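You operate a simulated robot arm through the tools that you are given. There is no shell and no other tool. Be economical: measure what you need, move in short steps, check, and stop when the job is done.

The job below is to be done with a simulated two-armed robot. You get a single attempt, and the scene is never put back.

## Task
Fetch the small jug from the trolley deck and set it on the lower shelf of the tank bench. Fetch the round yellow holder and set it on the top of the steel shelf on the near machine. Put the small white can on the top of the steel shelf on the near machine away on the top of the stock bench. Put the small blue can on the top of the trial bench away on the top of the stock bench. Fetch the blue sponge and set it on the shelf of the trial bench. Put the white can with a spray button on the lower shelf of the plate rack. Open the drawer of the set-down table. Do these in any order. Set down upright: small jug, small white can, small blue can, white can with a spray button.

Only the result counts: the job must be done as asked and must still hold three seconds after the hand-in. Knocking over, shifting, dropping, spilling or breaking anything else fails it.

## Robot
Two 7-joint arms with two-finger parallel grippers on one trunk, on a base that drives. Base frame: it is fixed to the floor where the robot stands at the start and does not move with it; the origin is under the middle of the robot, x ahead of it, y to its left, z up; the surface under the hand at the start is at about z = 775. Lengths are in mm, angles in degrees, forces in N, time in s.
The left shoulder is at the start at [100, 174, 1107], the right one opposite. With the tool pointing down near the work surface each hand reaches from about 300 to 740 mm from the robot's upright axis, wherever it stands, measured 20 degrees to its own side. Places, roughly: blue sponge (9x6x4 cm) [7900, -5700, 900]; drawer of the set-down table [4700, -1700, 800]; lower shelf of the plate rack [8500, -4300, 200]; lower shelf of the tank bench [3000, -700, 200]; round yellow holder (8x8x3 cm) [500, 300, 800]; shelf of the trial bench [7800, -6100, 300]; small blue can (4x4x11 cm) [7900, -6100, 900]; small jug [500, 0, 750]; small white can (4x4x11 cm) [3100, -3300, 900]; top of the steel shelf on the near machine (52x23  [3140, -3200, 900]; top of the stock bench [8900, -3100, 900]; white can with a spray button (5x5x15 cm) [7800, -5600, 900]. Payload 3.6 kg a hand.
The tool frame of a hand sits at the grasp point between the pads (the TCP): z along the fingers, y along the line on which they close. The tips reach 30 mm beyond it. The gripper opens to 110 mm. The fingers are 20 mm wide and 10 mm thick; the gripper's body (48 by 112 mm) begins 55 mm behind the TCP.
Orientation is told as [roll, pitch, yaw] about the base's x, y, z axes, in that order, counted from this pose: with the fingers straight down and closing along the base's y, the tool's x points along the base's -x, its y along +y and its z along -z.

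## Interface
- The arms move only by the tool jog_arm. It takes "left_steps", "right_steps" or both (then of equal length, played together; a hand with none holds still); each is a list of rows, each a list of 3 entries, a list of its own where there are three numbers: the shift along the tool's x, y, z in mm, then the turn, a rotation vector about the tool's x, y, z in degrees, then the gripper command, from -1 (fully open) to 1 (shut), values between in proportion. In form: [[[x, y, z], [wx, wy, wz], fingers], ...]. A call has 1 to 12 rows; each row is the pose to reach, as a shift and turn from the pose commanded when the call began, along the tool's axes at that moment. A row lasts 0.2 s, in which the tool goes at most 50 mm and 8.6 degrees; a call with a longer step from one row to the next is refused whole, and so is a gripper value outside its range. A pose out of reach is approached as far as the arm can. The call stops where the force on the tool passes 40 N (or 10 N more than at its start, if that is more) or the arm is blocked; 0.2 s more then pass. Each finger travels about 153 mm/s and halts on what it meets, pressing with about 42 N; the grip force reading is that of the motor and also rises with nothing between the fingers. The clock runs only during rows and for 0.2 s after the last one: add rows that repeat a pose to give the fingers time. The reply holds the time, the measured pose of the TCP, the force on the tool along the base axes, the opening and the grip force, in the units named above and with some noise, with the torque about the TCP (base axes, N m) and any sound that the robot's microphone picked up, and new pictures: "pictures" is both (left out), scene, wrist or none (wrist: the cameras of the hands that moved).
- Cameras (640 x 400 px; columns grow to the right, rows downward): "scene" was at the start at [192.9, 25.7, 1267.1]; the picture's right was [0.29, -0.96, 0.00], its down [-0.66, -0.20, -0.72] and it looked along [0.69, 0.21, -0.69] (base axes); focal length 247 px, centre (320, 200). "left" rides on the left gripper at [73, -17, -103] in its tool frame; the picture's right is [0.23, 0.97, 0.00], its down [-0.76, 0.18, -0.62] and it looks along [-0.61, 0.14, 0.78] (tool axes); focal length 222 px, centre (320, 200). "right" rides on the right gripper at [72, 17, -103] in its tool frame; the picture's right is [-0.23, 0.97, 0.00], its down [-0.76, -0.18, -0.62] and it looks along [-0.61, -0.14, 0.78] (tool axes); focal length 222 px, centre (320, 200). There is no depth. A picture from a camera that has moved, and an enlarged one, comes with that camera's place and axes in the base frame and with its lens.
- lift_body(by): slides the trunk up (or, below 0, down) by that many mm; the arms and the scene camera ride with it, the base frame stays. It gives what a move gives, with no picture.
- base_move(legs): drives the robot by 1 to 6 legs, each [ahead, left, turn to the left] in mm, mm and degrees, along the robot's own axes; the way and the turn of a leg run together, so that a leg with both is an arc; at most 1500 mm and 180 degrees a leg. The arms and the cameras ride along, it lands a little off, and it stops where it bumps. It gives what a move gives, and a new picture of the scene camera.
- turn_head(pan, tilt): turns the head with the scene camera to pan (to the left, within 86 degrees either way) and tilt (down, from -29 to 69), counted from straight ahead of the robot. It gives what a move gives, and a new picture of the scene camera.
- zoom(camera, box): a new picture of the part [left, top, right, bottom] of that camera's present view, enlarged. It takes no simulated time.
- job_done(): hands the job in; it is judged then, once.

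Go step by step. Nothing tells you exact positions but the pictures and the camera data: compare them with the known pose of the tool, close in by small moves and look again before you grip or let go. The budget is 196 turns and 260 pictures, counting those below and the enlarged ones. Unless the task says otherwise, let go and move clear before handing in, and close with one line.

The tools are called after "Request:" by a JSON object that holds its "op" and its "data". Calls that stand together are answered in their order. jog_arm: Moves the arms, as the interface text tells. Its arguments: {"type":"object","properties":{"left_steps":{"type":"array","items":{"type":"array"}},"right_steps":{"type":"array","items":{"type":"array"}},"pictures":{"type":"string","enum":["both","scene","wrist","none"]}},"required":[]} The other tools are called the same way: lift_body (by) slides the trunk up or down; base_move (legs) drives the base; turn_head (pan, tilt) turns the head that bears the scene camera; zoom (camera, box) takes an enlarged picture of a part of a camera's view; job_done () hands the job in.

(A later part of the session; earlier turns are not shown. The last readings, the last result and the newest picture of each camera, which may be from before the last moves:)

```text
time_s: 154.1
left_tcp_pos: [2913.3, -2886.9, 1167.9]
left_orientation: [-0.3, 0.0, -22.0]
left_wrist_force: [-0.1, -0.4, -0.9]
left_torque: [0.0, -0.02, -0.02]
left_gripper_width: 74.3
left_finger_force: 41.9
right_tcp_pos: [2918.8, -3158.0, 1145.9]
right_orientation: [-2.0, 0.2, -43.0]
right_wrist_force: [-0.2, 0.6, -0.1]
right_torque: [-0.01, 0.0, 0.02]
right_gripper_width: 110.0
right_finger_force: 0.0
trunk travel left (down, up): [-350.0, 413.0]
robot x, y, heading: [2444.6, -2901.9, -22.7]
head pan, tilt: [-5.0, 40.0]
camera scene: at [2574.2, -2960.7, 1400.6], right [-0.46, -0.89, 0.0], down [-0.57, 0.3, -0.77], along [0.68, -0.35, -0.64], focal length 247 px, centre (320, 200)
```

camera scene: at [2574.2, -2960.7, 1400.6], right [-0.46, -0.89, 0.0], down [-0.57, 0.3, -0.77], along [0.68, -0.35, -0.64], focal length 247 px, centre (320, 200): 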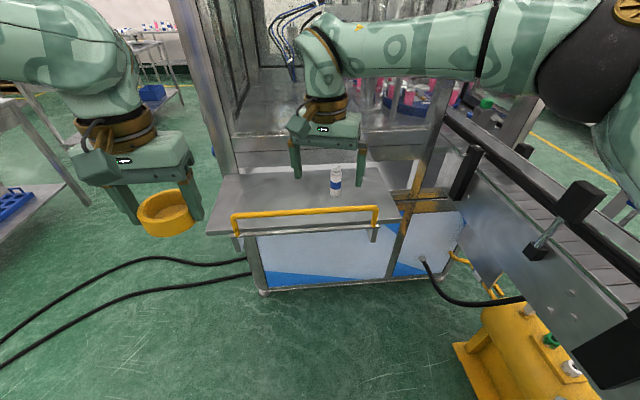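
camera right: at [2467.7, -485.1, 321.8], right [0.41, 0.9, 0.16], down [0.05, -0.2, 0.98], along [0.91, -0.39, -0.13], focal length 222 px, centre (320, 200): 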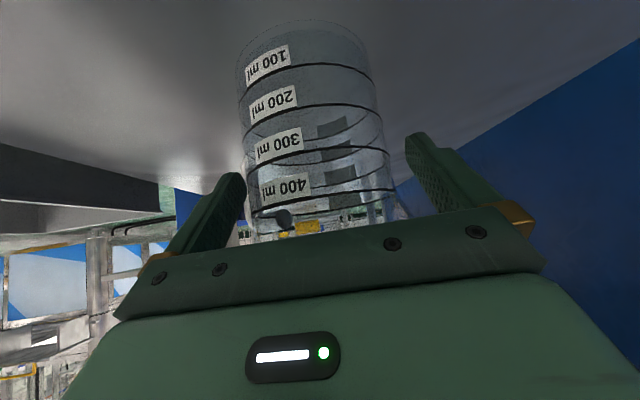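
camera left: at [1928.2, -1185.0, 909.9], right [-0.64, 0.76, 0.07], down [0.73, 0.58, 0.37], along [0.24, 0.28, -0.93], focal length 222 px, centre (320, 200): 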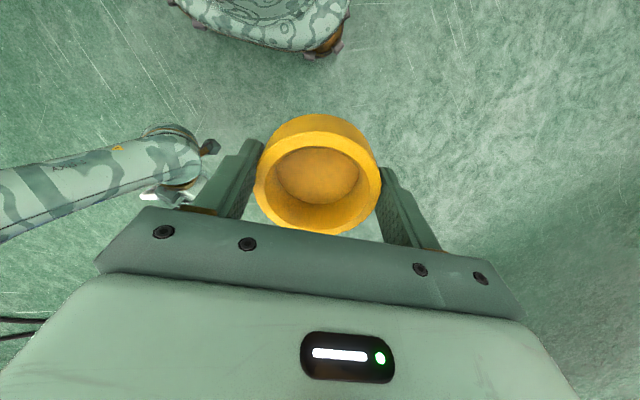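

The shelf's centre computes to [3142, -3201] and the can is at [3113, -3298]. The holder goes at [3191, -3081], so I'll drive 250 mm closer.

Request:
{"op": "base_move", "data": {"legs": [[250, -50, 0]]}}

Request:
{"op": "turn_head", "data": {"pan": 0, "tilt": 55}}

```text
time_s: 156.0
left_tcp_pos: [3125.1, -3030.0, 1167.2]
left_orientation: [0.0, 0.1, -22.2]
left_wrist_force: [0.8, 0.2, -0.4]
left_torque: [0.02, 0.03, 0.02]
left_gripper_width: 74.0
left_finger_force: 41.6
right_tcp_pos: [3130.5, -3302.5, 1146.4]
right_orientation: [-2.2, 0.3, -43.1]
right_wrist_force: [0.6, 0.3, 0.3]
right_torque: [0.02, 0.04, 0.01]
right_gripper_width: 109.8
right_finger_force: 0.0
trunk travel left (down, up): [-350.0, 413.0]
robot x, y, heading: [2654.9, -3039.7, -22.6]
head pan, tilt: [-5.0, 40.0]
camera scene: at [2786.2, -3104.1, 1400.4], right [-0.46, -0.89, 0.0], down [-0.57, 0.3, -0.77], along [0.68, -0.36, -0.64], focal length 247 px, centre (320, 200)
```

scene: 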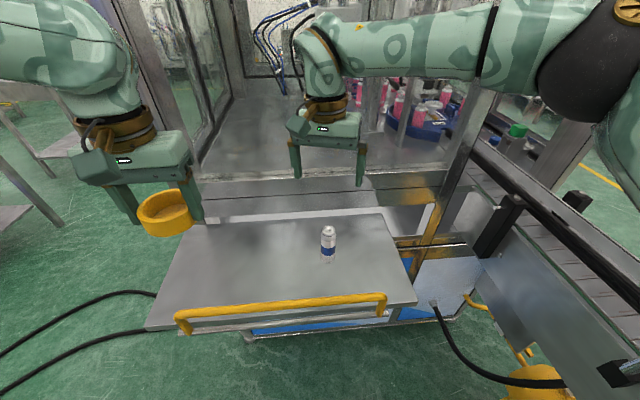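

```text
time_s: 156.7
left_tcp_pos: [3123.3, -3030.8, 1167.8]
left_orientation: [-0.2, 0.1, -22.2]
left_wrist_force: [-0.2, -0.1, 0.1]
left_torque: [-0.03, -0.02, 0.0]
left_gripper_width: 74.0
left_finger_force: 42.4
right_tcp_pos: [3129.0, -3302.0, 1146.1]
right_orientation: [-2.1, 0.2, -43.1]
right_wrist_force: [-0.2, 0.8, 0.4]
right_torque: [-0.02, -0.02, -0.01]
right_gripper_width: 110.0
right_finger_force: 0.1
trunk travel left (down, up): [-350.0, 413.0]
robot x, y, heading: [2651.6, -3040.5, -22.5]
head pan, tilt: [0.0, 55.0]
camera scene: at [2776.4, -3091.7, 1379.9], right [-0.39, -0.92, 0.0], down [-0.76, 0.32, -0.57], along [0.53, -0.22, -0.82], focal length 247 px, centre (320, 200)
```

scene: 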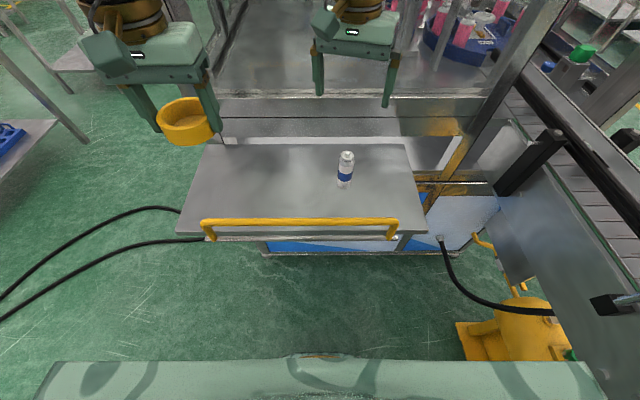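

Shelf top appears at z ≈ 905-918. I'll move the left hand over the free left part and lower to just above.

Request:
{"op": "jog_arm", "data": {"left_steps": [[[-40, -12, 0], [0, 0, 0], 1], [[-77, -24, 0], [0, 0, 0], 1], [[-77, -24, 45], [0, 0, 0], 1], [[-77, -24, 90], [0, 0, 0], 1], [[-77, -24, 135], [0, 0, 0], 1], [[-77, -24, 175], [0, 0, 0], 1]], "pictures": "both"}}

```text
time_s: 158.1
left_tcp_pos: [3181.4, -3062.3, 999.7]
left_orientation: [-0.1, -0.1, -22.2]
left_wrist_force: [-0.2, -0.4, -0.3]
left_torque: [0.04, 0.03, -0.01]
left_gripper_width: 74.1
left_finger_force: 42.2
left hand out of reach, approached as far as the arm can: row 5, 6
right_tcp_pos: [3129.6, -3302.3, 1145.9]
right_orientation: [-2.2, 0.4, -43.1]
right_wrist_force: [0.3, 0.1, -0.3]
right_torque: [0.0, 0.04, -0.01]
right_gripper_width: 110.1
right_finger_force: 0.0
trunk travel left (down, up): [-350.0, 413.0]
robot x, y, heading: [2654.4, -3043.9, -22.8]
head pan, tilt: [0.0, 55.0]
camera scene: at [2777.0, -3091.8, 1379.8], right [-0.39, -0.92, 0.0], down [-0.76, 0.32, -0.57], along [0.53, -0.22, -0.82], focal length 247 px, centre (320, 200)
camera left: at [3107.7, -3050.0, 1102.2], right [0.16, 0.99, 0.0], down [0.77, -0.12, 0.62], along [0.62, -0.1, -0.78], focal length 222 px, centre (320, 200)
```

scene: 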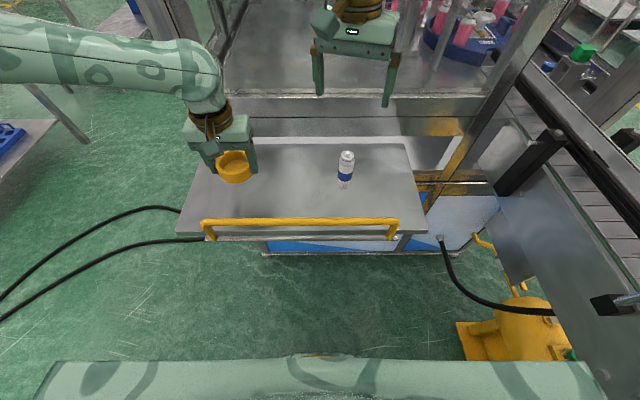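
left: 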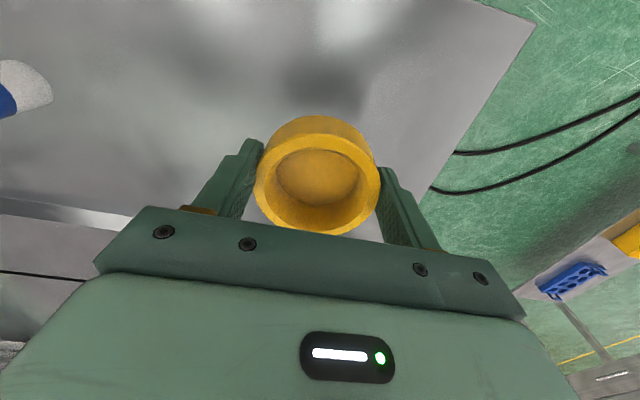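

The left arm is at its inner limit again, so I'll shift the base 40 mm right, then lower to contact.

Request:
{"op": "base_move", "data": {"legs": [[0, -45, 0]]}}

Request:
{"op": "jog_arm", "data": {"left_steps": [[[0, 15, 15], [0, 0, 0], 1], [[0, 25, 30], [0, 0, 0], 1], [[0, 25, 38], [0, 0, 0], 1], [[0, 25, 45], [0, 0, 0], 1], [[0, 25, 51], [0, 0, 0], 1], [[0, 25, 57], [0, 0, 0], 1], [[0, 25, 62], [0, 0, 0], 1], [[0, 25, 67], [0, 0, 0], 1]], "pictures": "wrist"}}

```text
time_s: 159.0
left_tcp_pos: [3162.6, -3107.1, 1001.0]
left_orientation: [-0.2, -0.1, -22.2]
left_wrist_force: [0.5, -1.3, -0.6]
left_torque: [0.01, 0.0, -0.03]
left_gripper_width: 73.9
left_finger_force: 42.1
right_tcp_pos: [3111.9, -3344.9, 1146.2]
right_orientation: [-2.1, 0.3, -43.1]
right_wrist_force: [-0.4, -0.6, -0.3]
right_torque: [0.06, -0.02, 0.03]
right_gripper_width: 110.0
right_finger_force: 0.1
trunk travel left (down, up): [-350.0, 413.0]
robot x, y, heading: [2639.9, -3081.5, -22.5]
head pan, tilt: [0.0, 55.0]
camera scene: at [2758.3, -3135.8, 1379.8], right [-0.39, -0.92, 0.0], down [-0.76, 0.32, -0.57], along [0.53, -0.22, -0.82], focal length 247 px, centre (320, 200)
```

scene: 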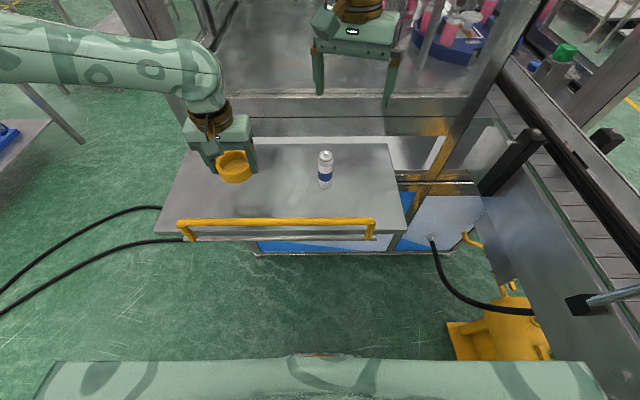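

```text
time_s: 160.8
left_tcp_pos: [3167.9, -3071.4, 942.1]
left_orientation: [-0.3, -0.1, -22.3]
left_wrist_force: [0.1, 0.3, -0.7]
left_torque: [0.01, 0.0, -0.03]
left_gripper_width: 74.0
left_finger_force: 41.7
left hand out of reach, approached as far as the arm can: row 4, 5, 6, 7, 8
right_tcp_pos: [3113.0, -3343.0, 1145.1]
right_orientation: [-2.2, 0.3, -43.1]
right_wrist_force: [-0.4, 0.1, -0.7]
right_torque: [-0.01, 0.01, 0.04]
right_gripper_width: 110.0
right_finger_force: 0.0
trunk travel left (down, up): [-350.0, 413.0]
robot x, y, heading: [2638.2, -3083.3, -22.4]
head pan, tilt: [0.0, 55.0]
camera left: at [3094.7, -3057.1, 1044.3], right [0.16, 0.99, -0.01], down [0.77, -0.12, 0.62], along [0.62, -0.1, -0.78], focal length 222 px, centre (320, 200)
```

left: 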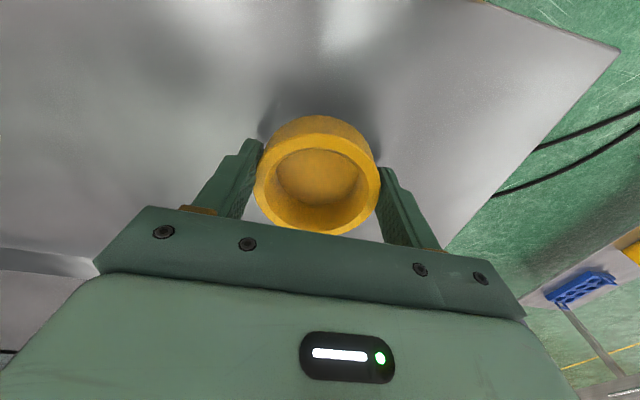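

Not yet in contact at z 942. I'll let the hand drift left while lowering further.

Request:
{"op": "jog_arm", "data": {"left_steps": [[[0, 20, 5], [0, 0, 0], 1], [[0, 28, 12], [0, 0, 0], 1], [[0, 33, 18], [0, 0, 0], 1], [[0, 38, 24], [0, 0, 0], 1]], "pictures": "wrist"}}

```text
time_s: 161.7
left_tcp_pos: [3180.6, -3044.2, 931.1]
left_orientation: [-0.8, -0.9, -22.3]
left_wrist_force: [-13.5, -2.5, 26.6]
left_torque: [1.03, 0.21, 0.59]
left_gripper_width: 74.2
left_finger_force: 42.0
right_tcp_pos: [3108.5, -3343.7, 1147.8]
right_orientation: [-2.0, 0.0, -43.1]
right_wrist_force: [0.1, 0.1, 0.0]
right_torque: [-0.04, 0.0, -0.03]
right_gripper_width: 109.8
right_finger_force: 0.1
trunk travel left (down, up): [-350.0, 413.0]
robot x, y, heading: [2635.0, -3084.2, -22.8]
head pan, tilt: [0.0, 55.0]
stopped in row 4 (left hand): the force on the tool passed its limit at 57 N (the readings are from after the stop); the commanded pose is now the measured one
camera left: at [3105.3, -3030.2, 1031.7], right [0.16, 0.99, -0.02], down [0.77, -0.11, 0.63], along [0.62, -0.11, -0.77], focal length 222 px, centre (320, 200)
```

left: 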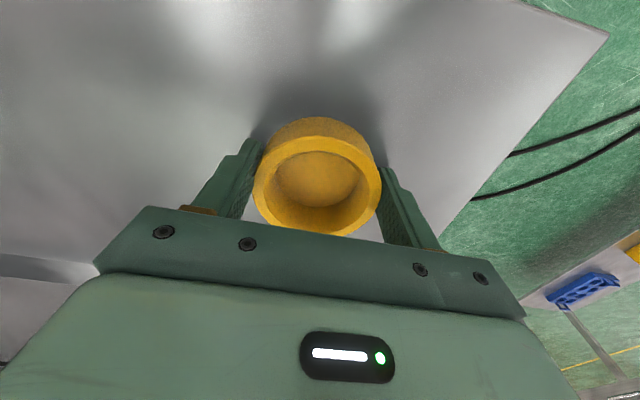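

Contact at TCP z 931, so the surface is at about 900. Releasing and lifting away.

Request:
{"op": "jog_arm", "data": {"left_steps": [[[0, 0, -2], [0, 0, 0], 1], [[0, 0, -2], [0, 0, 0], -1], [[0, 0, -2], [0, 0, 0], -1], [[0, 0, -30], [0, 0, 0], -1], [[0, 0, -75], [0, 0, 0], -1], [[0, 0, -120], [0, 0, 0], -1], [[0, 20, -160], [0, 0, 0], -1], [[0, 50, -200], [0, 0, 0], -1]], "pictures": "both"}}

```text
time_s: 163.5
left_tcp_pos: [3201.8, -2994.2, 1126.2]
left_orientation: [-0.6, -0.4, -22.3]
left_wrist_force: [-0.3, -0.1, -1.1]
left_torque: [0.03, 0.01, 0.02]
left_gripper_width: 109.9
left_finger_force: 0.0
right_tcp_pos: [3111.4, -3343.8, 1145.8]
right_orientation: [-2.3, 0.2, -43.3]
right_wrist_force: [0.2, 0.4, -1.2]
right_torque: [0.02, 0.0, -0.03]
right_gripper_width: 109.7
right_finger_force: 0.0
trunk travel left (down, up): [-350.0, 413.0]
robot x, y, heading: [2638.8, -3087.0, -22.5]
head pan, tilt: [0.0, 55.0]
camera scene: at [2758.4, -3133.3, 1379.9], right [-0.39, -0.92, 0.0], down [-0.76, 0.32, -0.57], along [0.53, -0.22, -0.82], focal length 247 px, centre (320, 200)
camera left: at [3126.6, -2979.3, 1227.8], right [0.16, 0.99, -0.01], down [0.77, -0.12, 0.63], along [0.62, -0.11, -0.78], focal length 222 px, centre (320, 200)
```

scene: 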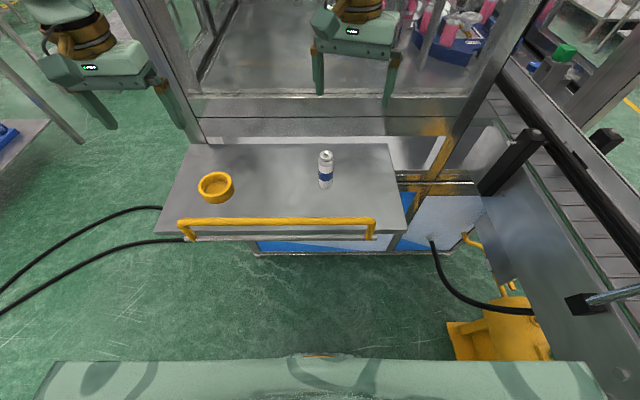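
left: 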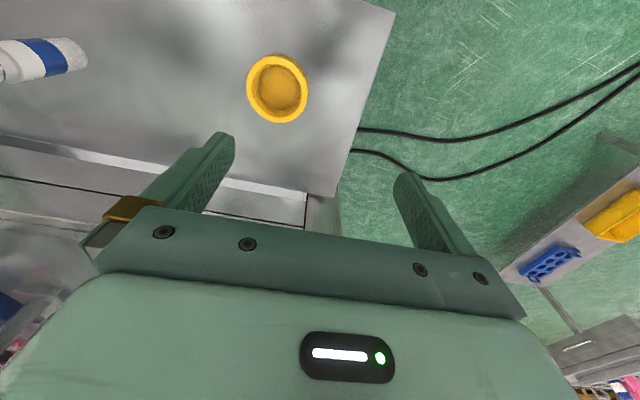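

The holder is placed. Next is the white can at [3101, -3287]. I'll shift the base left 120 mm to bring it in front of the right arm.

Request:
{"op": "base_move", "data": {"legs": [[0, 120, 0]]}}

Request:
{"op": "jog_arm", "data": {"right_steps": [[[15, -10, 0], [0, 0, -6], -1], [[30, -20, 0], [0, 0, -12], -1], [[40, -30, 0], [0, 0, -20], -1]], "pictures": "wrist"}}

```text
time_s: 164.8
left_tcp_pos: [3247.7, -2880.8, 1125.1]
left_orientation: [-0.6, -0.4, -22.2]
left_wrist_force: [1.1, -0.4, -0.2]
left_torque: [-0.01, 0.05, -0.01]
left_gripper_width: 110.1
left_finger_force: 0.1
right_tcp_pos: [3159.2, -3232.2, 1146.4]
right_orientation: [-2.2, 0.2, -43.2]
right_wrist_force: [0.9, 0.5, 0.3]
right_torque: [-0.05, 0.0, -0.03]
right_gripper_width: 109.8
right_finger_force: 0.1
trunk travel left (down, up): [-350.0, 413.0]
robot x, y, heading: [2685.6, -2972.1, -22.9]
head pan, tilt: [0.0, 55.0]
camera scene: at [2806.0, -3021.4, 1379.8], right [-0.39, -0.92, 0.0], down [-0.76, 0.32, -0.57], along [0.53, -0.22, -0.82], focal length 247 px, centre (320, 200)
```

scene: 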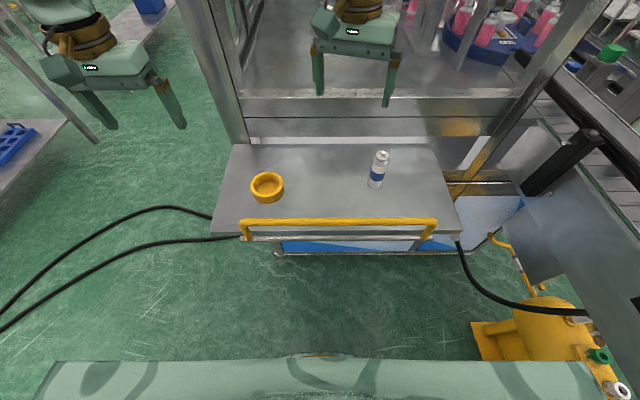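

```text
time_s: 165.6
left_tcp_pos: [3247.5, -2883.1, 1125.9]
left_orientation: [-0.5, -0.7, -22.2]
left_wrist_force: [0.0, 1.0, 0.5]
left_torque: [0.02, 0.0, -0.01]
left_gripper_width: 109.8
left_finger_force: 0.1
right_tcp_pos: [3109.5, -3226.6, 1146.6]
right_orientation: [-1.9, 1.0, -23.2]
right_wrist_force: [-0.3, -0.9, 0.7]
right_torque: [0.02, -0.02, 0.0]
right_gripper_width: 110.0
right_finger_force: 0.0
trunk travel left (down, up): [-350.0, 413.0]
robot x, y, heading: [2681.8, -2973.4, -22.4]
head pan, tilt: [0.0, 55.0]
camera right: at [3051.1, -3180.7, 1250.9], right [0.59, 0.81, -0.04], down [0.65, -0.45, 0.62], along [0.48, -0.39, -0.79], focal length 222 px, centre (320, 200)
```

right: 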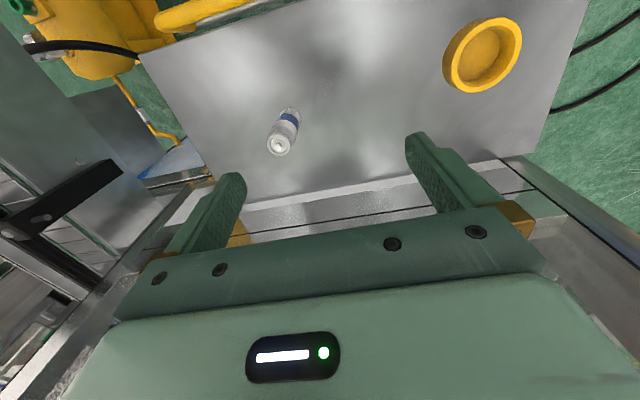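

Can axis is about [3103, -3291]. I'll move the right hand above it, level it, and stop just over the top.

Request:
{"op": "jog_arm", "data": {"right_steps": [[[-10, -31, 0], [-1, -0.5, 0], -1], [[-20, -61, 0], [-1.9, -1, 0], -1], [[-20, -61, 45], [-1.9, -1, 0], -1], [[-20, -61, 86], [-1.9, -1, 0], -1]], "pictures": "wrist"}}

```text
time_s: 166.6
left_tcp_pos: [3248.2, -2882.9, 1125.1]
left_orientation: [-0.5, -0.6, -22.3]
left_wrist_force: [0.5, -1.1, -0.4]
left_torque: [0.03, -0.04, -0.02]
left_gripper_width: 109.9
left_finger_force: 0.1
right_tcp_pos: [3100.7, -3292.6, 1063.2]
right_orientation: [-0.1, 0.0, -23.2]
right_wrist_force: [-0.1, -0.4, -0.2]
right_torque: [-0.04, 0.0, -0.03]
right_gripper_width: 109.8
right_finger_force: 0.1
trunk travel left (down, up): [-350.0, 413.0]
robot x, y, heading: [2684.8, -2973.3, -22.6]
head pan, tilt: [0.0, 55.0]
camera right: at [3040.5, -3249.3, 1164.5], right [0.59, 0.81, 0.0], down [0.63, -0.46, 0.62], along [0.5, -0.37, -0.78], focal length 222 px, centre (320, 200)
```

right: 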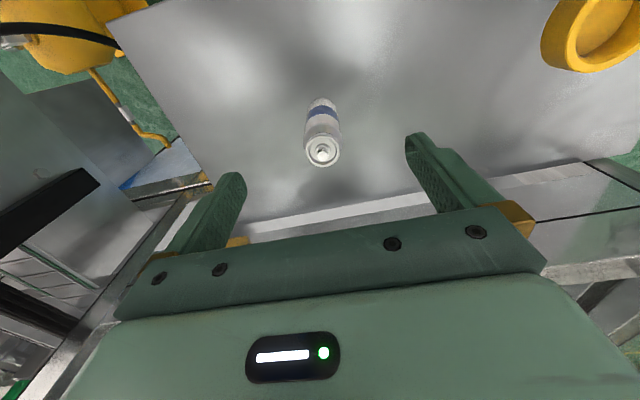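

Well aligned. Going down around the can, closing, and lifting.

Request:
{"op": "jog_arm", "data": {"right_steps": [[[-3, -1, 35], [0, 0, 0], -1], [[-3, -1, 70], [0, 0, 0], -1], [[-3, -1, 95], [0, 0, 0], -1], [[-3, -1, 95], [0, 0, 0], 0.2], [[-3, -1, 95], [0, 0, 0], 1], [[-3, -1, 95], [0, 0, 0], 1], [[-3, -1, 80], [0, 0, 0], 1], [[-3, -1, 40], [0, 0, 0], 1], [[-3, -1, 0], [0, 0, 0], 1], [[-3, -1, -45], [0, 0, 0], 1]], "pictures": "wrist"}}

```text
time_s: 168.8
left_tcp_pos: [3246.9, -2882.2, 1127.0]
left_orientation: [-0.5, -0.5, -22.3]
left_wrist_force: [0.7, -0.3, -0.1]
left_torque: [0.0, 0.0, 0.0]
left_gripper_width: 110.1
left_finger_force: 0.1
right_tcp_pos: [3103.4, -3294.1, 1110.1]
right_orientation: [-0.1, 0.0, -23.2]
right_wrist_force: [-0.4, 0.6, 0.1]
right_torque: [0.04, -0.02, 0.0]
right_gripper_width: 33.2
right_finger_force: 42.0
trunk travel left (down, up): [-350.0, 413.0]
robot x, y, heading: [2683.7, -2973.8, -22.7]
head pan, tilt: [0.0, 55.0]
camera right: at [3043.1, -3250.0, 1211.8], right [0.59, 0.81, 0.0], down [0.63, -0.46, 0.62], along [0.5, -0.37, -0.78], focal length 222 px, centre (320, 200)
```

right: 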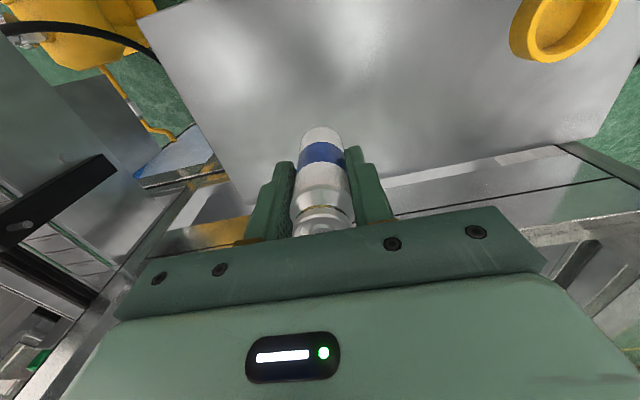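

The can is held, with its bottom 68 mm below the TCP. I'll back off and look toward the set-down table near [4700, -1700].

Request:
{"op": "base_move", "data": {"legs": [[-450, 0, 0]]}}

Request:
{"op": "turn_head", "data": {"pan": 50, "tilt": 20}}

```text
time_s: 171.5
left_tcp_pos: [2828.0, -2707.1, 1125.5]
left_orientation: [-0.6, -0.6, -22.1]
left_wrist_force: [0.2, 0.2, -0.3]
left_torque: [0.03, 0.02, 0.03]
left_gripper_width: 110.3
left_finger_force: 0.1
right_tcp_pos: [2683.2, -3119.5, 1109.0]
right_orientation: [0.0, 0.0, -23.2]
right_wrist_force: [0.0, -0.1, 0.0]
right_torque: [0.03, 0.0, 0.02]
right_gripper_width: 33.3
right_finger_force: 41.7
trunk travel left (down, up): [-350.0, 413.0]
robot x, y, heading: [2264.6, -2796.6, -22.9]
head pan, tilt: [0.0, 55.0]
camera scene: at [2384.6, -2846.4, 1379.9], right [-0.39, -0.92, 0.0], down [-0.76, 0.32, -0.57], along [0.53, -0.22, -0.82], focal length 247 px, centre (320, 200)
```

scene: 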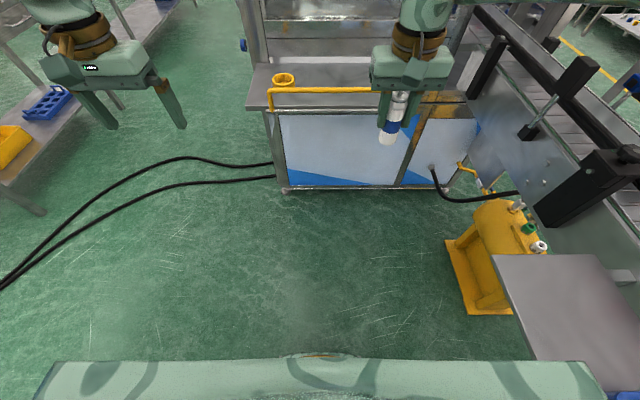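

```text
time_s: 172.7
left_tcp_pos: [2827.7, -2706.1, 1126.0]
left_orientation: [-0.6, -0.5, -22.2]
left_wrist_force: [-0.3, -0.9, 0.7]
left_torque: [0.01, 0.0, -0.01]
left_gripper_width: 110.0
left_finger_force: 0.1
right_tcp_pos: [2683.8, -3118.9, 1108.4]
right_orientation: [0.0, 0.0, -23.2]
right_wrist_force: [0.9, -0.5, -1.0]
right_torque: [-0.02, -0.01, 0.01]
right_gripper_width: 33.4
right_finger_force: 42.0
trunk travel left (down, up): [-350.0, 413.0]
robot x, y, heading: [2263.0, -2796.5, -22.6]
head pan, tilt: [50.0, 20.0]
camera scene: at [2401.6, -2776.3, 1431.8], right [0.46, -0.89, 0.0], down [-0.31, -0.16, -0.94], along [0.83, 0.43, -0.34], focal length 247 px, centre (320, 200)
```

scene: 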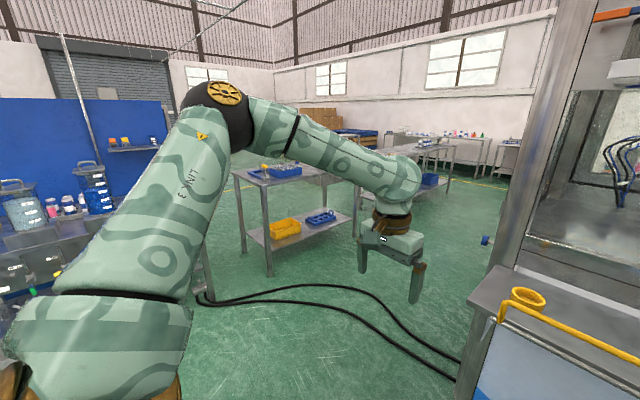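

The cables cross the direct way, so I may go around. First I'll zoom on the tables to identify the set-down table and its drawer.

Request:
{"op": "zoom", "data": {"camera": "scene", "box": [220, 120, 520, 290]}}

```text
2.13 times, centred on (370, 205) of scene
camera zoom: at [2401.6, -2776.3, 1431.8], right [0.46, -0.89, 0.0], down [-0.31, -0.16, -0.94], along [0.83, 0.43, -0.34], focal length 527 px, centre (213, 189)
```

zoom: 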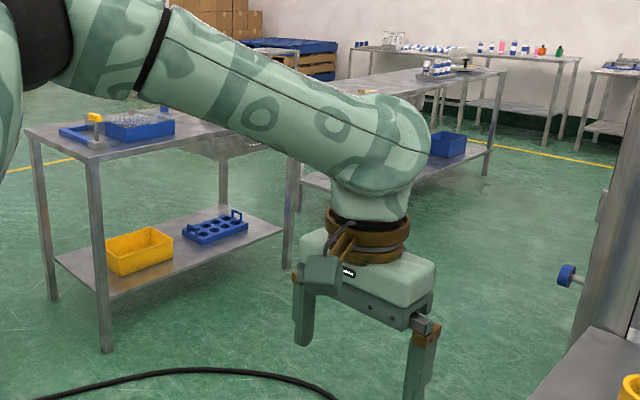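

The table with the yellow and blue trays carries the drawer on its south side, near [4650, -1800]. To avoid the cables I'll go around: back past the tank bench and north of the screen.

Request:
{"op": "base_move", "data": {"legs": [[-159, 526, 0], [0, 0, 138.7], [1000, 0, 0], [900, 0, 0], [0, 0, -26], [1150, -100, 0]]}}

Request:
{"op": "turn_head", "data": {"pan": -75, "tilt": 20}}

```text
time_s: 197.4
left_tcp_pos: [1324.4, 1086.3, 1126.3]
left_orientation: [-0.5, -0.5, 89.8]
left_wrist_force: [-0.5, 0.7, 0.4]
left_torque: [0.01, -0.03, 0.01]
left_gripper_width: 110.2
left_finger_force: 0.2
right_tcp_pos: [1760.2, 1106.4, 1108.6]
right_orientation: [0.0, 0.0, 88.9]
right_wrist_force: [-0.6, 0.3, 0.4]
right_torque: [0.03, 0.02, -0.02]
right_gripper_width: 33.5
right_finger_force: 42.5
trunk travel left (down, up): [-350.0, 413.0]
robot x, y, heading: [1618.2, 600.1, 89.5]
head pan, tilt: [50.0, 20.0]
camera scene: at [1550.1, 718.9, 1431.9], right [0.65, 0.76, 0.0], down [0.26, -0.22, -0.94], along [-0.71, 0.61, -0.34], focal length 247 px, centre (320, 200)
```

scene: 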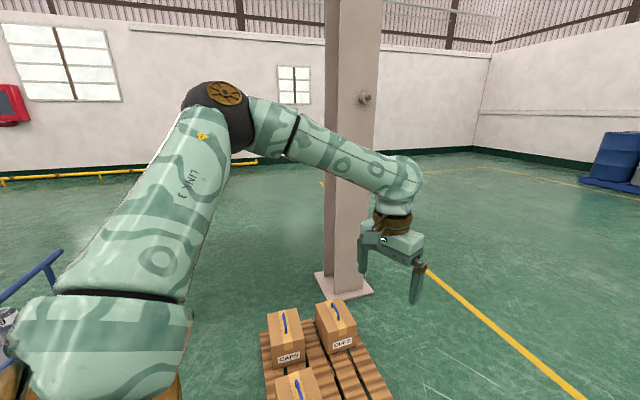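

```text
time_s: 199.5
left_tcp_pos: [1326.6, 1086.5, 1125.8]
left_orientation: [-0.6, -0.5, 89.8]
left_wrist_force: [0.7, 0.0, -0.9]
left_torque: [-0.01, 0.03, -0.01]
left_gripper_width: 110.2
left_finger_force: 0.1
right_tcp_pos: [1761.6, 1106.7, 1108.0]
right_orientation: [0.1, 0.0, 88.9]
right_wrist_force: [-0.3, 0.2, 0.7]
right_torque: [0.0, 0.01, 0.01]
right_gripper_width: 33.2
right_finger_force: 42.3
trunk travel left (down, up): [-350.0, 413.0]
robot x, y, heading: [1621.4, 591.2, 89.6]
head pan, tilt: [-75.0, 20.0]
camera scene: at [1710.9, 681.1, 1431.9], right [0.25, -0.97, 0.0], down [-0.33, -0.09, -0.94], along [0.91, 0.23, -0.34], focal length 247 px, centre (320, 200)
```

scene: 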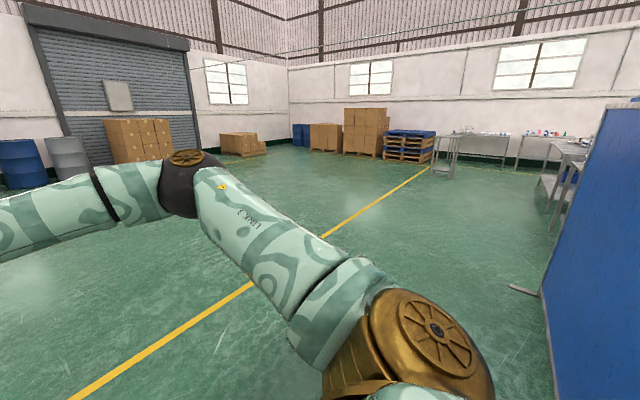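

The floor north of the screen is open. Driving east past it.

Request:
{"op": "base_move", "data": {"legs": [[0, 0, -90], [1450, 0, 0], [1450, 0, 0], [0, 0, -35], [900, 0, 0]]}}

Request:
{"op": "turn_head", "data": {"pan": -60, "tilt": 22}}

Request:
{"op": "turn_head", "data": {"pan": 0, "tilt": 22}}

```text
time_s: 223.3
left_tcp_pos: [5827.5, 13.0, 1126.7]
left_orientation: [-0.6, -0.5, -34.9]
left_wrist_force: [0.8, 0.1, 0.9]
left_torque: [0.01, 0.05, 0.0]
left_gripper_width: 110.1
left_finger_force: 0.0
right_tcp_pos: [5596.0, -358.5, 1108.8]
right_orientation: [0.0, 0.0, -35.7]
right_wrist_force: [0.8, -0.8, -0.7]
right_torque: [0.01, -0.02, 0.01]
right_gripper_width: 33.2
right_finger_force: 41.6
trunk travel left (down, up): [-350.0, 413.0]
robot x, y, heading: [5256.5, 49.0, -35.3]
head pan, tilt: [-75.0, 20.0]
camera scene: at [5273.4, -73.4, 1431.9], right [-0.94, 0.35, 0.0], down [0.12, 0.32, -0.94], along [-0.33, -0.88, -0.34], focal length 247 px, centre (320, 200)
```

scene: 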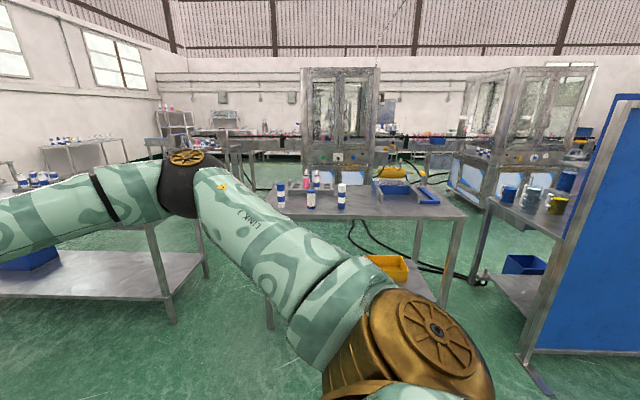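

```text
time_s: 224.1
left_tcp_pos: [5826.8, 13.1, 1127.0]
left_orientation: [-0.6, -0.4, -34.9]
left_wrist_force: [0.8, -0.4, 0.1]
left_torque: [0.02, -0.01, 0.03]
left_gripper_width: 110.1
left_finger_force: 0.0
right_tcp_pos: [5596.1, -358.7, 1108.8]
right_orientation: [0.0, 0.0, -35.8]
right_wrist_force: [0.7, -0.5, -2.0]
right_torque: [0.0, 0.01, -0.01]
right_gripper_width: 33.3
right_finger_force: 42.3
trunk travel left (down, up): [-350.0, 413.0]
robot x, y, heading: [5258.8, 46.5, -35.2]
head pan, tilt: [-60.0, 22.0]
camera scene: at [5296.6, -78.2, 1428.7], right [-1.0, 0.09, 0.0], down [0.03, 0.37, -0.93], along [-0.09, -0.92, -0.37], focal length 247 px, centre (320, 200)
```

scene: 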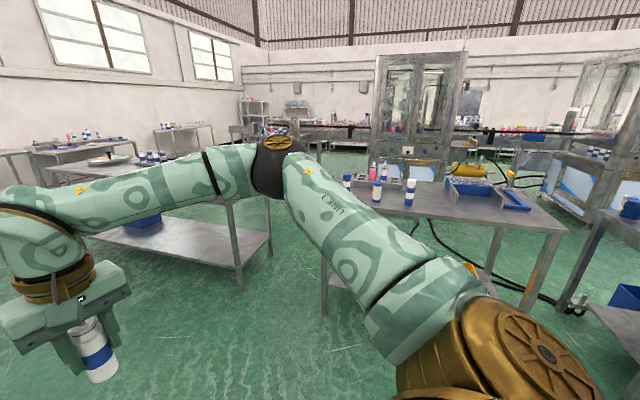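

```text
time_s: 225.4
left_tcp_pos: [5826.6, 13.7, 1126.9]
left_orientation: [-0.6, -0.4, -34.9]
left_wrist_force: [0.1, 0.1, 0.3]
left_torque: [0.03, 0.01, 0.01]
left_gripper_width: 109.8
left_finger_force: 0.0
right_tcp_pos: [5596.1, -358.8, 1107.7]
right_orientation: [0.0, 0.1, -35.8]
right_wrist_force: [0.9, 0.5, 0.1]
right_torque: [-0.04, 0.03, 0.0]
right_gripper_width: 33.6
right_finger_force: 42.4
trunk travel left (down, up): [-350.0, 413.0]
robot x, y, heading: [5256.4, 47.6, -35.3]
head pan, tilt: [0.0, 22.0]
camera scene: at [5381.1, -39.5, 1428.6], right [-0.58, -0.82, 0.0], down [-0.31, 0.22, -0.93], along [0.76, -0.54, -0.38], focal length 247 px, centre (320, 200)
```

scene: 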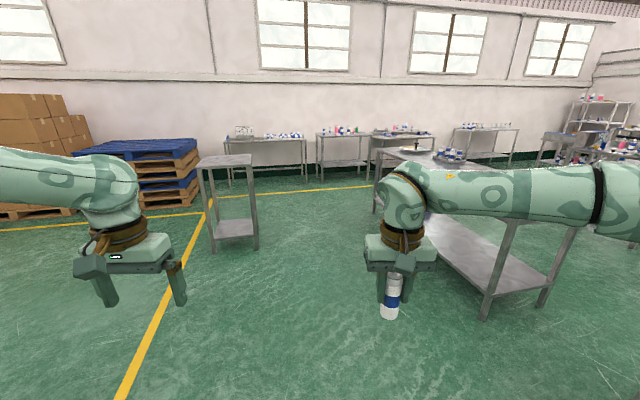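

The gap beside the set-down table is tight, so I'll leave the drawer for last and bring the can to the stock bench first. The stock bench appears against the far wall.

Request:
{"op": "base_move", "data": {"legs": [[0, 0, -2.7], [1300, 0, 0], [1300, 0, 0]]}}

Request:
{"op": "turn_head", "data": {"pan": 0, "tilt": 20}}

```text
time_s: 238.4
left_tcp_pos: [7871.7, -1613.5, 1126.5]
left_orientation: [-0.6, -0.5, -37.6]
left_wrist_force: [0.3, -0.1, 1.1]
left_torque: [-0.01, 0.0, 0.02]
left_gripper_width: 110.0
left_finger_force: 0.1
right_tcp_pos: [7622.2, -1972.6, 1108.3]
right_orientation: [0.0, 0.0, -38.5]
right_wrist_force: [0.3, 0.1, -0.2]
right_torque: [-0.03, 0.05, -0.01]
right_gripper_width: 33.3
right_finger_force: 41.8
trunk travel left (down, up): [-350.0, 413.0]
robot x, y, heading: [7300.9, -1553.9, -37.9]
head pan, tilt: [0.0, 22.0]
camera scene: at [7423.3, -1643.9, 1428.6], right [-0.62, -0.79, 0.0], down [-0.3, 0.23, -0.93], along [0.73, -0.57, -0.38], focal length 247 px, centre (320, 200)
```

scene: 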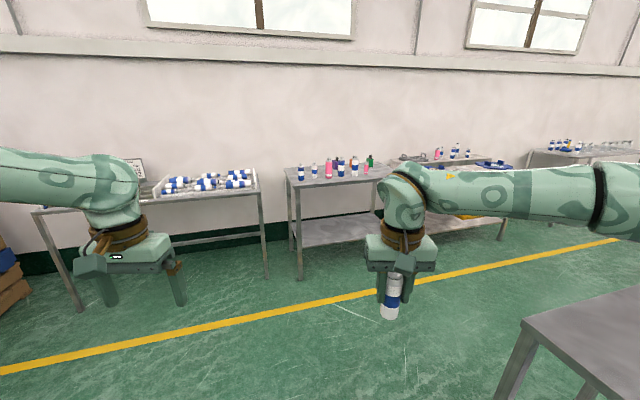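

```text
time_s: 239.1
left_tcp_pos: [7871.0, -1613.4, 1126.3]
left_orientation: [-0.6, -0.5, -37.6]
left_wrist_force: [-0.2, -0.3, -0.2]
left_torque: [-0.03, -0.04, -0.02]
left_gripper_width: 110.0
left_finger_force: 0.2
right_tcp_pos: [7621.8, -1972.2, 1108.8]
right_orientation: [0.0, 0.0, -38.7]
right_wrist_force: [0.8, 0.8, -0.8]
right_torque: [0.02, -0.02, 0.0]
right_gripper_width: 33.4
right_finger_force: 41.9
trunk travel left (down, up): [-350.0, 413.0]
robot x, y, heading: [7301.6, -1549.3, -37.8]
head pan, tilt: [0.0, 20.0]
camera scene: at [7423.3, -1643.9, 1431.9], right [-0.62, -0.79, 0.0], down [-0.27, 0.21, -0.94], along [0.74, -0.58, -0.34], focal length 247 px, centre (320, 200)
```

scene: 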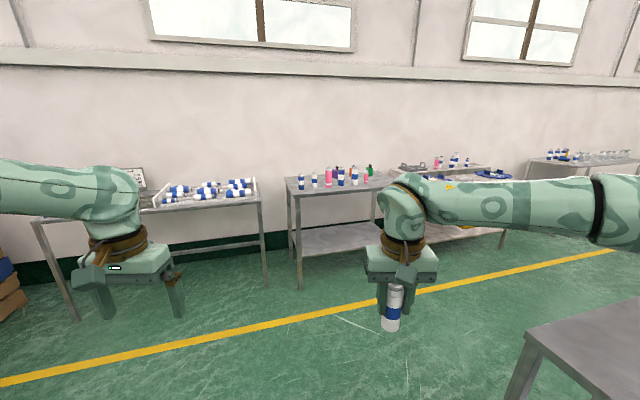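

The stock bench is the middle one with bottles at its back, its front-left corner near [8892, -2493]. I'll face it squarely and stop short for a look.

Request:
{"op": "base_move", "data": {"legs": [[0, 0, 14.9], [714, 0, 0], [378, -600, 0]]}}

Request:
{"op": "turn_head", "data": {"pan": 0, "tilt": 40}}

```text
time_s: 247.3
left_tcp_pos: [8630.1, -2441.5, 1126.1]
left_orientation: [-0.5, -0.5, -22.6]
left_wrist_force: [-0.3, -0.3, -0.1]
left_torque: [0.0, -0.01, -0.03]
left_gripper_width: 110.1
left_finger_force: 0.1
right_tcp_pos: [8483.8, -2853.4, 1108.8]
right_orientation: [0.1, 0.0, -23.6]
right_wrist_force: [0.1, 0.0, 0.4]
right_torque: [0.0, 0.02, -0.02]
right_gripper_width: 33.0
right_finger_force: 41.8
trunk travel left (down, up): [-350.0, 413.0]
robot x, y, heading: [8061.0, -2528.7, -22.9]
head pan, tilt: [0.0, 20.0]
camera scene: at [8205.9, -2588.3, 1431.9], right [-0.39, -0.92, 0.0], down [-0.32, 0.13, -0.94], along [0.86, -0.37, -0.34], focal length 247 px, centre (320, 200)
```

scene: 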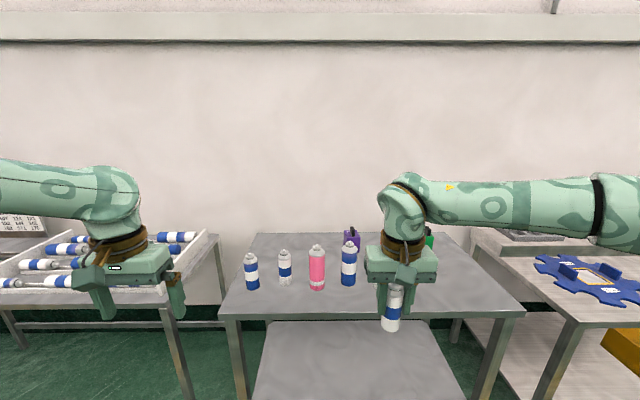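

```text
time_s: 248.1
left_tcp_pos: [8628.5, -2441.0, 1125.7]
left_orientation: [-0.6, -0.5, -22.5]
left_wrist_force: [-1.0, 0.2, 0.2]
left_torque: [0.0, 0.02, 0.01]
left_gripper_width: 110.0
left_finger_force: 0.1
right_tcp_pos: [8483.3, -2853.4, 1109.3]
right_orientation: [-0.1, 0.0, -23.5]
right_wrist_force: [0.5, -0.3, -0.3]
right_torque: [0.02, 0.01, 0.01]
right_gripper_width: 33.2
right_finger_force: 42.2
trunk travel left (down, up): [-350.0, 413.0]
robot x, y, heading: [8064.0, -2527.4, -23.0]
head pan, tilt: [0.0, 40.0]
camera scene: at [8198.3, -2584.5, 1400.6], right [-0.39, -0.92, 0.0], down [-0.59, 0.25, -0.77], along [0.71, -0.3, -0.64], focal length 247 px, centre (320, 200)
```

scene: 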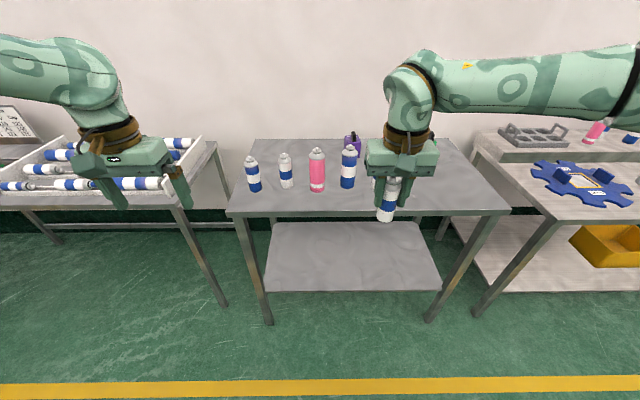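

The front right part of the stock bench is free. I'll move in so the can goes down at about [8669, -3191].

Request:
{"op": "base_move", "data": {"legs": [[0, -256, 0], [257, 0, 0]]}}

Request:
{"op": "turn_head", "data": {"pan": -10, "tilt": 50}}

```text
time_s: 251.4
left_tcp_pos: [8768.4, -2781.0, 1124.4]
left_orientation: [-0.6, -0.5, -22.6]
left_wrist_force: [0.2, -0.4, -0.4]
left_torque: [0.02, -0.03, -0.01]
left_gripper_width: 110.0
left_finger_force: 0.1
right_tcp_pos: [8621.9, -3191.1, 1109.2]
right_orientation: [0.0, 0.1, -23.6]
right_wrist_force: [0.3, -0.6, -0.4]
right_torque: [0.02, 0.03, -0.03]
right_gripper_width: 33.3
right_finger_force: 41.7
trunk travel left (down, up): [-350.0, 413.0]
robot x, y, heading: [8202.9, -2865.6, -23.1]
head pan, tilt: [0.0, 40.0]
camera scene: at [8337.5, -2922.7, 1400.4], right [-0.39, -0.92, 0.0], down [-0.59, 0.25, -0.77], along [0.7, -0.3, -0.64], focal length 247 px, centre (320, 200)
```

scene: 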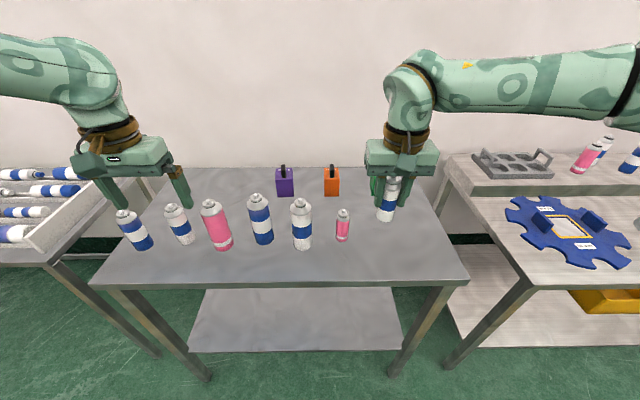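

```text
time_s: 252.1
left_tcp_pos: [8767.2, -2779.8, 1124.7]
left_orientation: [-0.6, -0.5, -22.6]
left_wrist_force: [0.4, -0.7, 0.7]
left_torque: [-0.02, 0.02, -0.02]
left_gripper_width: 109.9
left_finger_force: 0.1
right_tcp_pos: [8621.1, -3191.3, 1108.8]
right_orientation: [0.0, 0.0, -23.6]
right_wrist_force: [0.0, 0.7, 0.2]
right_torque: [0.01, 0.01, 0.0]
right_gripper_width: 33.1
right_finger_force: 41.9
trunk travel left (down, up): [-350.0, 413.0]
robot x, y, heading: [8205.1, -2864.4, -23.2]
head pan, tilt: [-10.0, 50.0]
camera scene: at [8322.7, -2930.8, 1386.4], right [-0.55, -0.84, 0.0], down [-0.64, 0.42, -0.64], along [0.54, -0.35, -0.77], focal length 247 px, centre (320, 200)
```

scene: 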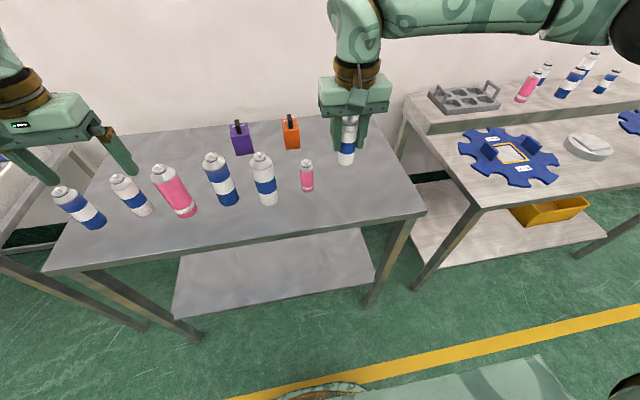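

A small pink can stands near [8712, -3142]. I'll set mine further right at [8658, -3274], lowering to just above the top.

Request:
{"op": "jog_arm", "data": {"right_steps": [[[-33, -30, 0], [0, 0, 0], 1], [[-67, -61, 0], [0, 0, 0], 1], [[-67, -61, 45], [0, 0, 0], 1], [[-67, -61, 90], [0, 0, 0], 1], [[-67, -61, 122], [0, 0, 0], 1]], "pictures": "both"}}

```text
time_s: 253.3
left_tcp_pos: [8767.7, -2781.0, 1125.0]
left_orientation: [-0.6, -0.5, -22.6]
left_wrist_force: [-0.8, 0.4, 0.2]
left_torque: [0.01, -0.01, -0.02]
left_gripper_width: 109.9
left_finger_force: 0.1
right_tcp_pos: [8658.9, -3276.0, 984.9]
right_orientation: [0.0, 0.0, -23.5]
right_wrist_force: [0.1, 0.6, 0.0]
right_torque: [0.03, -0.02, 0.05]
right_gripper_width: 33.1
right_finger_force: 41.8
trunk travel left (down, up): [-350.0, 413.0]
robot x, y, heading: [8203.8, -2868.0, -22.9]
head pan, tilt: [-10.0, 50.0]
camera scene: at [8323.2, -2931.2, 1386.3], right [-0.55, -0.84, 0.0], down [-0.64, 0.42, -0.64], along [0.54, -0.35, -0.77], focal length 247 px, centre (320, 200)
camera right: at [8598.4, -3231.1, 1087.8], right [0.6, 0.8, 0.0], down [0.63, -0.47, 0.62], along [0.5, -0.37, -0.78], focal length 222 px, centre (320, 200)
```

scene: 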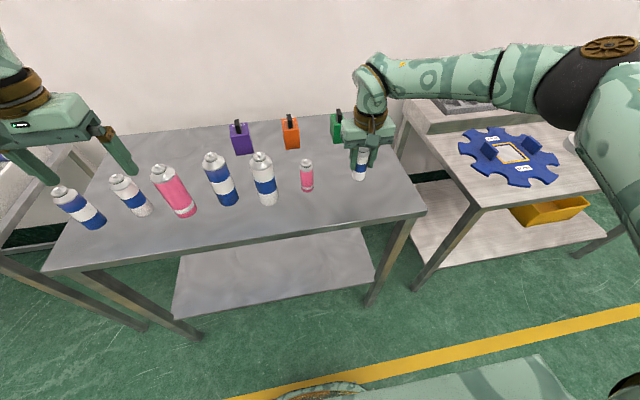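
right: 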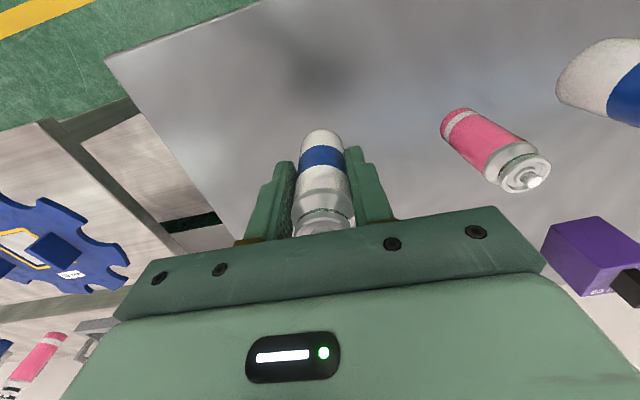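

Clear spot. Lowering to contact.

Request:
{"op": "jog_arm", "data": {"right_steps": [[[0, 0, 8], [0, 0, 0], 1], [[0, 0, 13], [0, 0, 0], 1], [[0, 0, 16], [0, 0, 0], 1], [[0, 0, 19], [0, 0, 0], 1], [[0, 0, 22], [0, 0, 0], 1], [[0, 0, 25], [0, 0, 0], 1]], "pictures": "none"}}

```text
time_s: 254.7
left_tcp_pos: [8767.4, -2779.3, 1126.8]
left_orientation: [-0.6, -0.5, -22.6]
left_wrist_force: [0.2, -0.2, -0.3]
left_torque: [0.01, 0.01, -0.02]
left_gripper_width: 110.1
left_finger_force: 0.1
right_tcp_pos: [8658.1, -3275.0, 961.7]
right_orientation: [0.0, 0.1, -23.6]
right_wrist_force: [0.6, -0.4, 0.4]
right_torque: [-0.01, 0.0, -0.03]
right_gripper_width: 33.3
right_finger_force: 42.0
trunk travel left (down, up): [-350.0, 413.0]
robot x, y, heading: [8201.4, -2865.7, -23.0]
head pan, tilt: [-10.0, 50.0]
```

No contact yet at 962, so I'll continue down in small steps.

Request:
{"op": "jog_arm", "data": {"right_steps": [[[0, 0, 4], [0, 0, 0], 1], [[0, 0, 8], [0, 0, 0], 1], [[0, 0, 12], [0, 0, 0], 1], [[0, 0, 16], [0, 0, 0], 1], [[0, 0, 20], [0, 0, 0], 1], [[0, 0, 24], [0, 0, 0], 1], [[0, 0, 28], [0, 0, 0], 1]], "pictures": "wrist"}}

```text
time_s: 256.3
left_tcp_pos: [8767.4, -2779.7, 1126.5]
left_orientation: [-0.6, -0.4, -22.7]
left_wrist_force: [-1.2, -0.3, -0.4]
left_torque: [-0.02, 0.02, -0.03]
left_gripper_width: 109.9
left_finger_force: 0.0
right_tcp_pos: [8658.2, -3275.2, 934.0]
right_orientation: [-0.1, 0.1, -23.6]
right_wrist_force: [0.3, -0.2, -0.3]
right_torque: [0.0, 0.0, -0.03]
right_gripper_width: 33.1
right_finger_force: 41.8
trunk travel left (down, up): [-350.0, 413.0]
robot x, y, heading: [8204.0, -2863.5, -23.1]
head pan, tilt: [-10.0, 50.0]
camera right: at [8598.2, -3229.9, 1036.0], right [0.6, 0.8, 0.0], down [0.63, -0.47, 0.62], along [0.5, -0.37, -0.78], focal length 222 px, centre (320, 200)
```

right: 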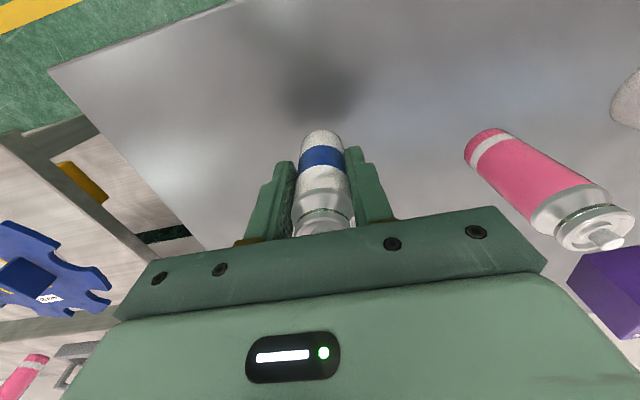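

Still above the surface, so the bench is lower than 866. Continuing down.

Request:
{"op": "jog_arm", "data": {"right_steps": [[[0, 0, 5], [0, 0, 0], 1], [[0, 0, 10], [0, 0, 0], 1], [[0, 0, 14], [0, 0, 0], 1], [[0, 0, 18], [0, 0, 0], 1], [[0, 0, 22], [0, 0, 0], 1], [[0, 0, 26], [0, 0, 0], 1], [[0, 0, 30], [0, 0, 0], 1], [[0, 0, 34], [0, 0, 0], 1], [[0, 0, 38], [0, 0, 0], 1], [[0, 0, 42], [0, 0, 0], 1]], "pictures": "wrist"}}

```text
time_s: 257.3
left_tcp_pos: [8765.0, -2779.3, 1126.4]
left_orientation: [-0.6, -0.5, -22.7]
left_wrist_force: [0.0, 0.1, -0.1]
left_torque: [-0.01, 0.01, 0.03]
left_gripper_width: 110.1
left_finger_force: 0.1
right_tcp_pos: [8661.2, -3274.8, 924.3]
right_orientation: [0.2, -0.7, -23.8]
right_wrist_force: [-6.0, 2.8, 21.3]
right_torque: [0.09, 0.25, -0.07]
right_gripper_width: 33.3
right_finger_force: 42.2
trunk travel left (down, up): [-350.0, 413.0]
robot x, y, heading: [8203.8, -2864.8, -23.1]
head pan, tilt: [-10.0, 50.0]
stopped in row 4 (right hand): the force on the tool passed its limit at 48 N (the readings are from after the stop); the commanded pose is now the measured one
camera right: at [8599.4, -3230.1, 1026.3], right [0.6, 0.8, 0.01], down [0.62, -0.47, 0.63], along [0.51, -0.38, -0.78], focal length 222 px, centre (320, 200)
```

right: 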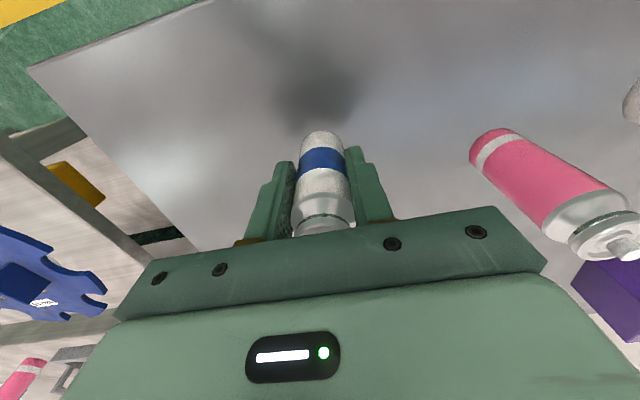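

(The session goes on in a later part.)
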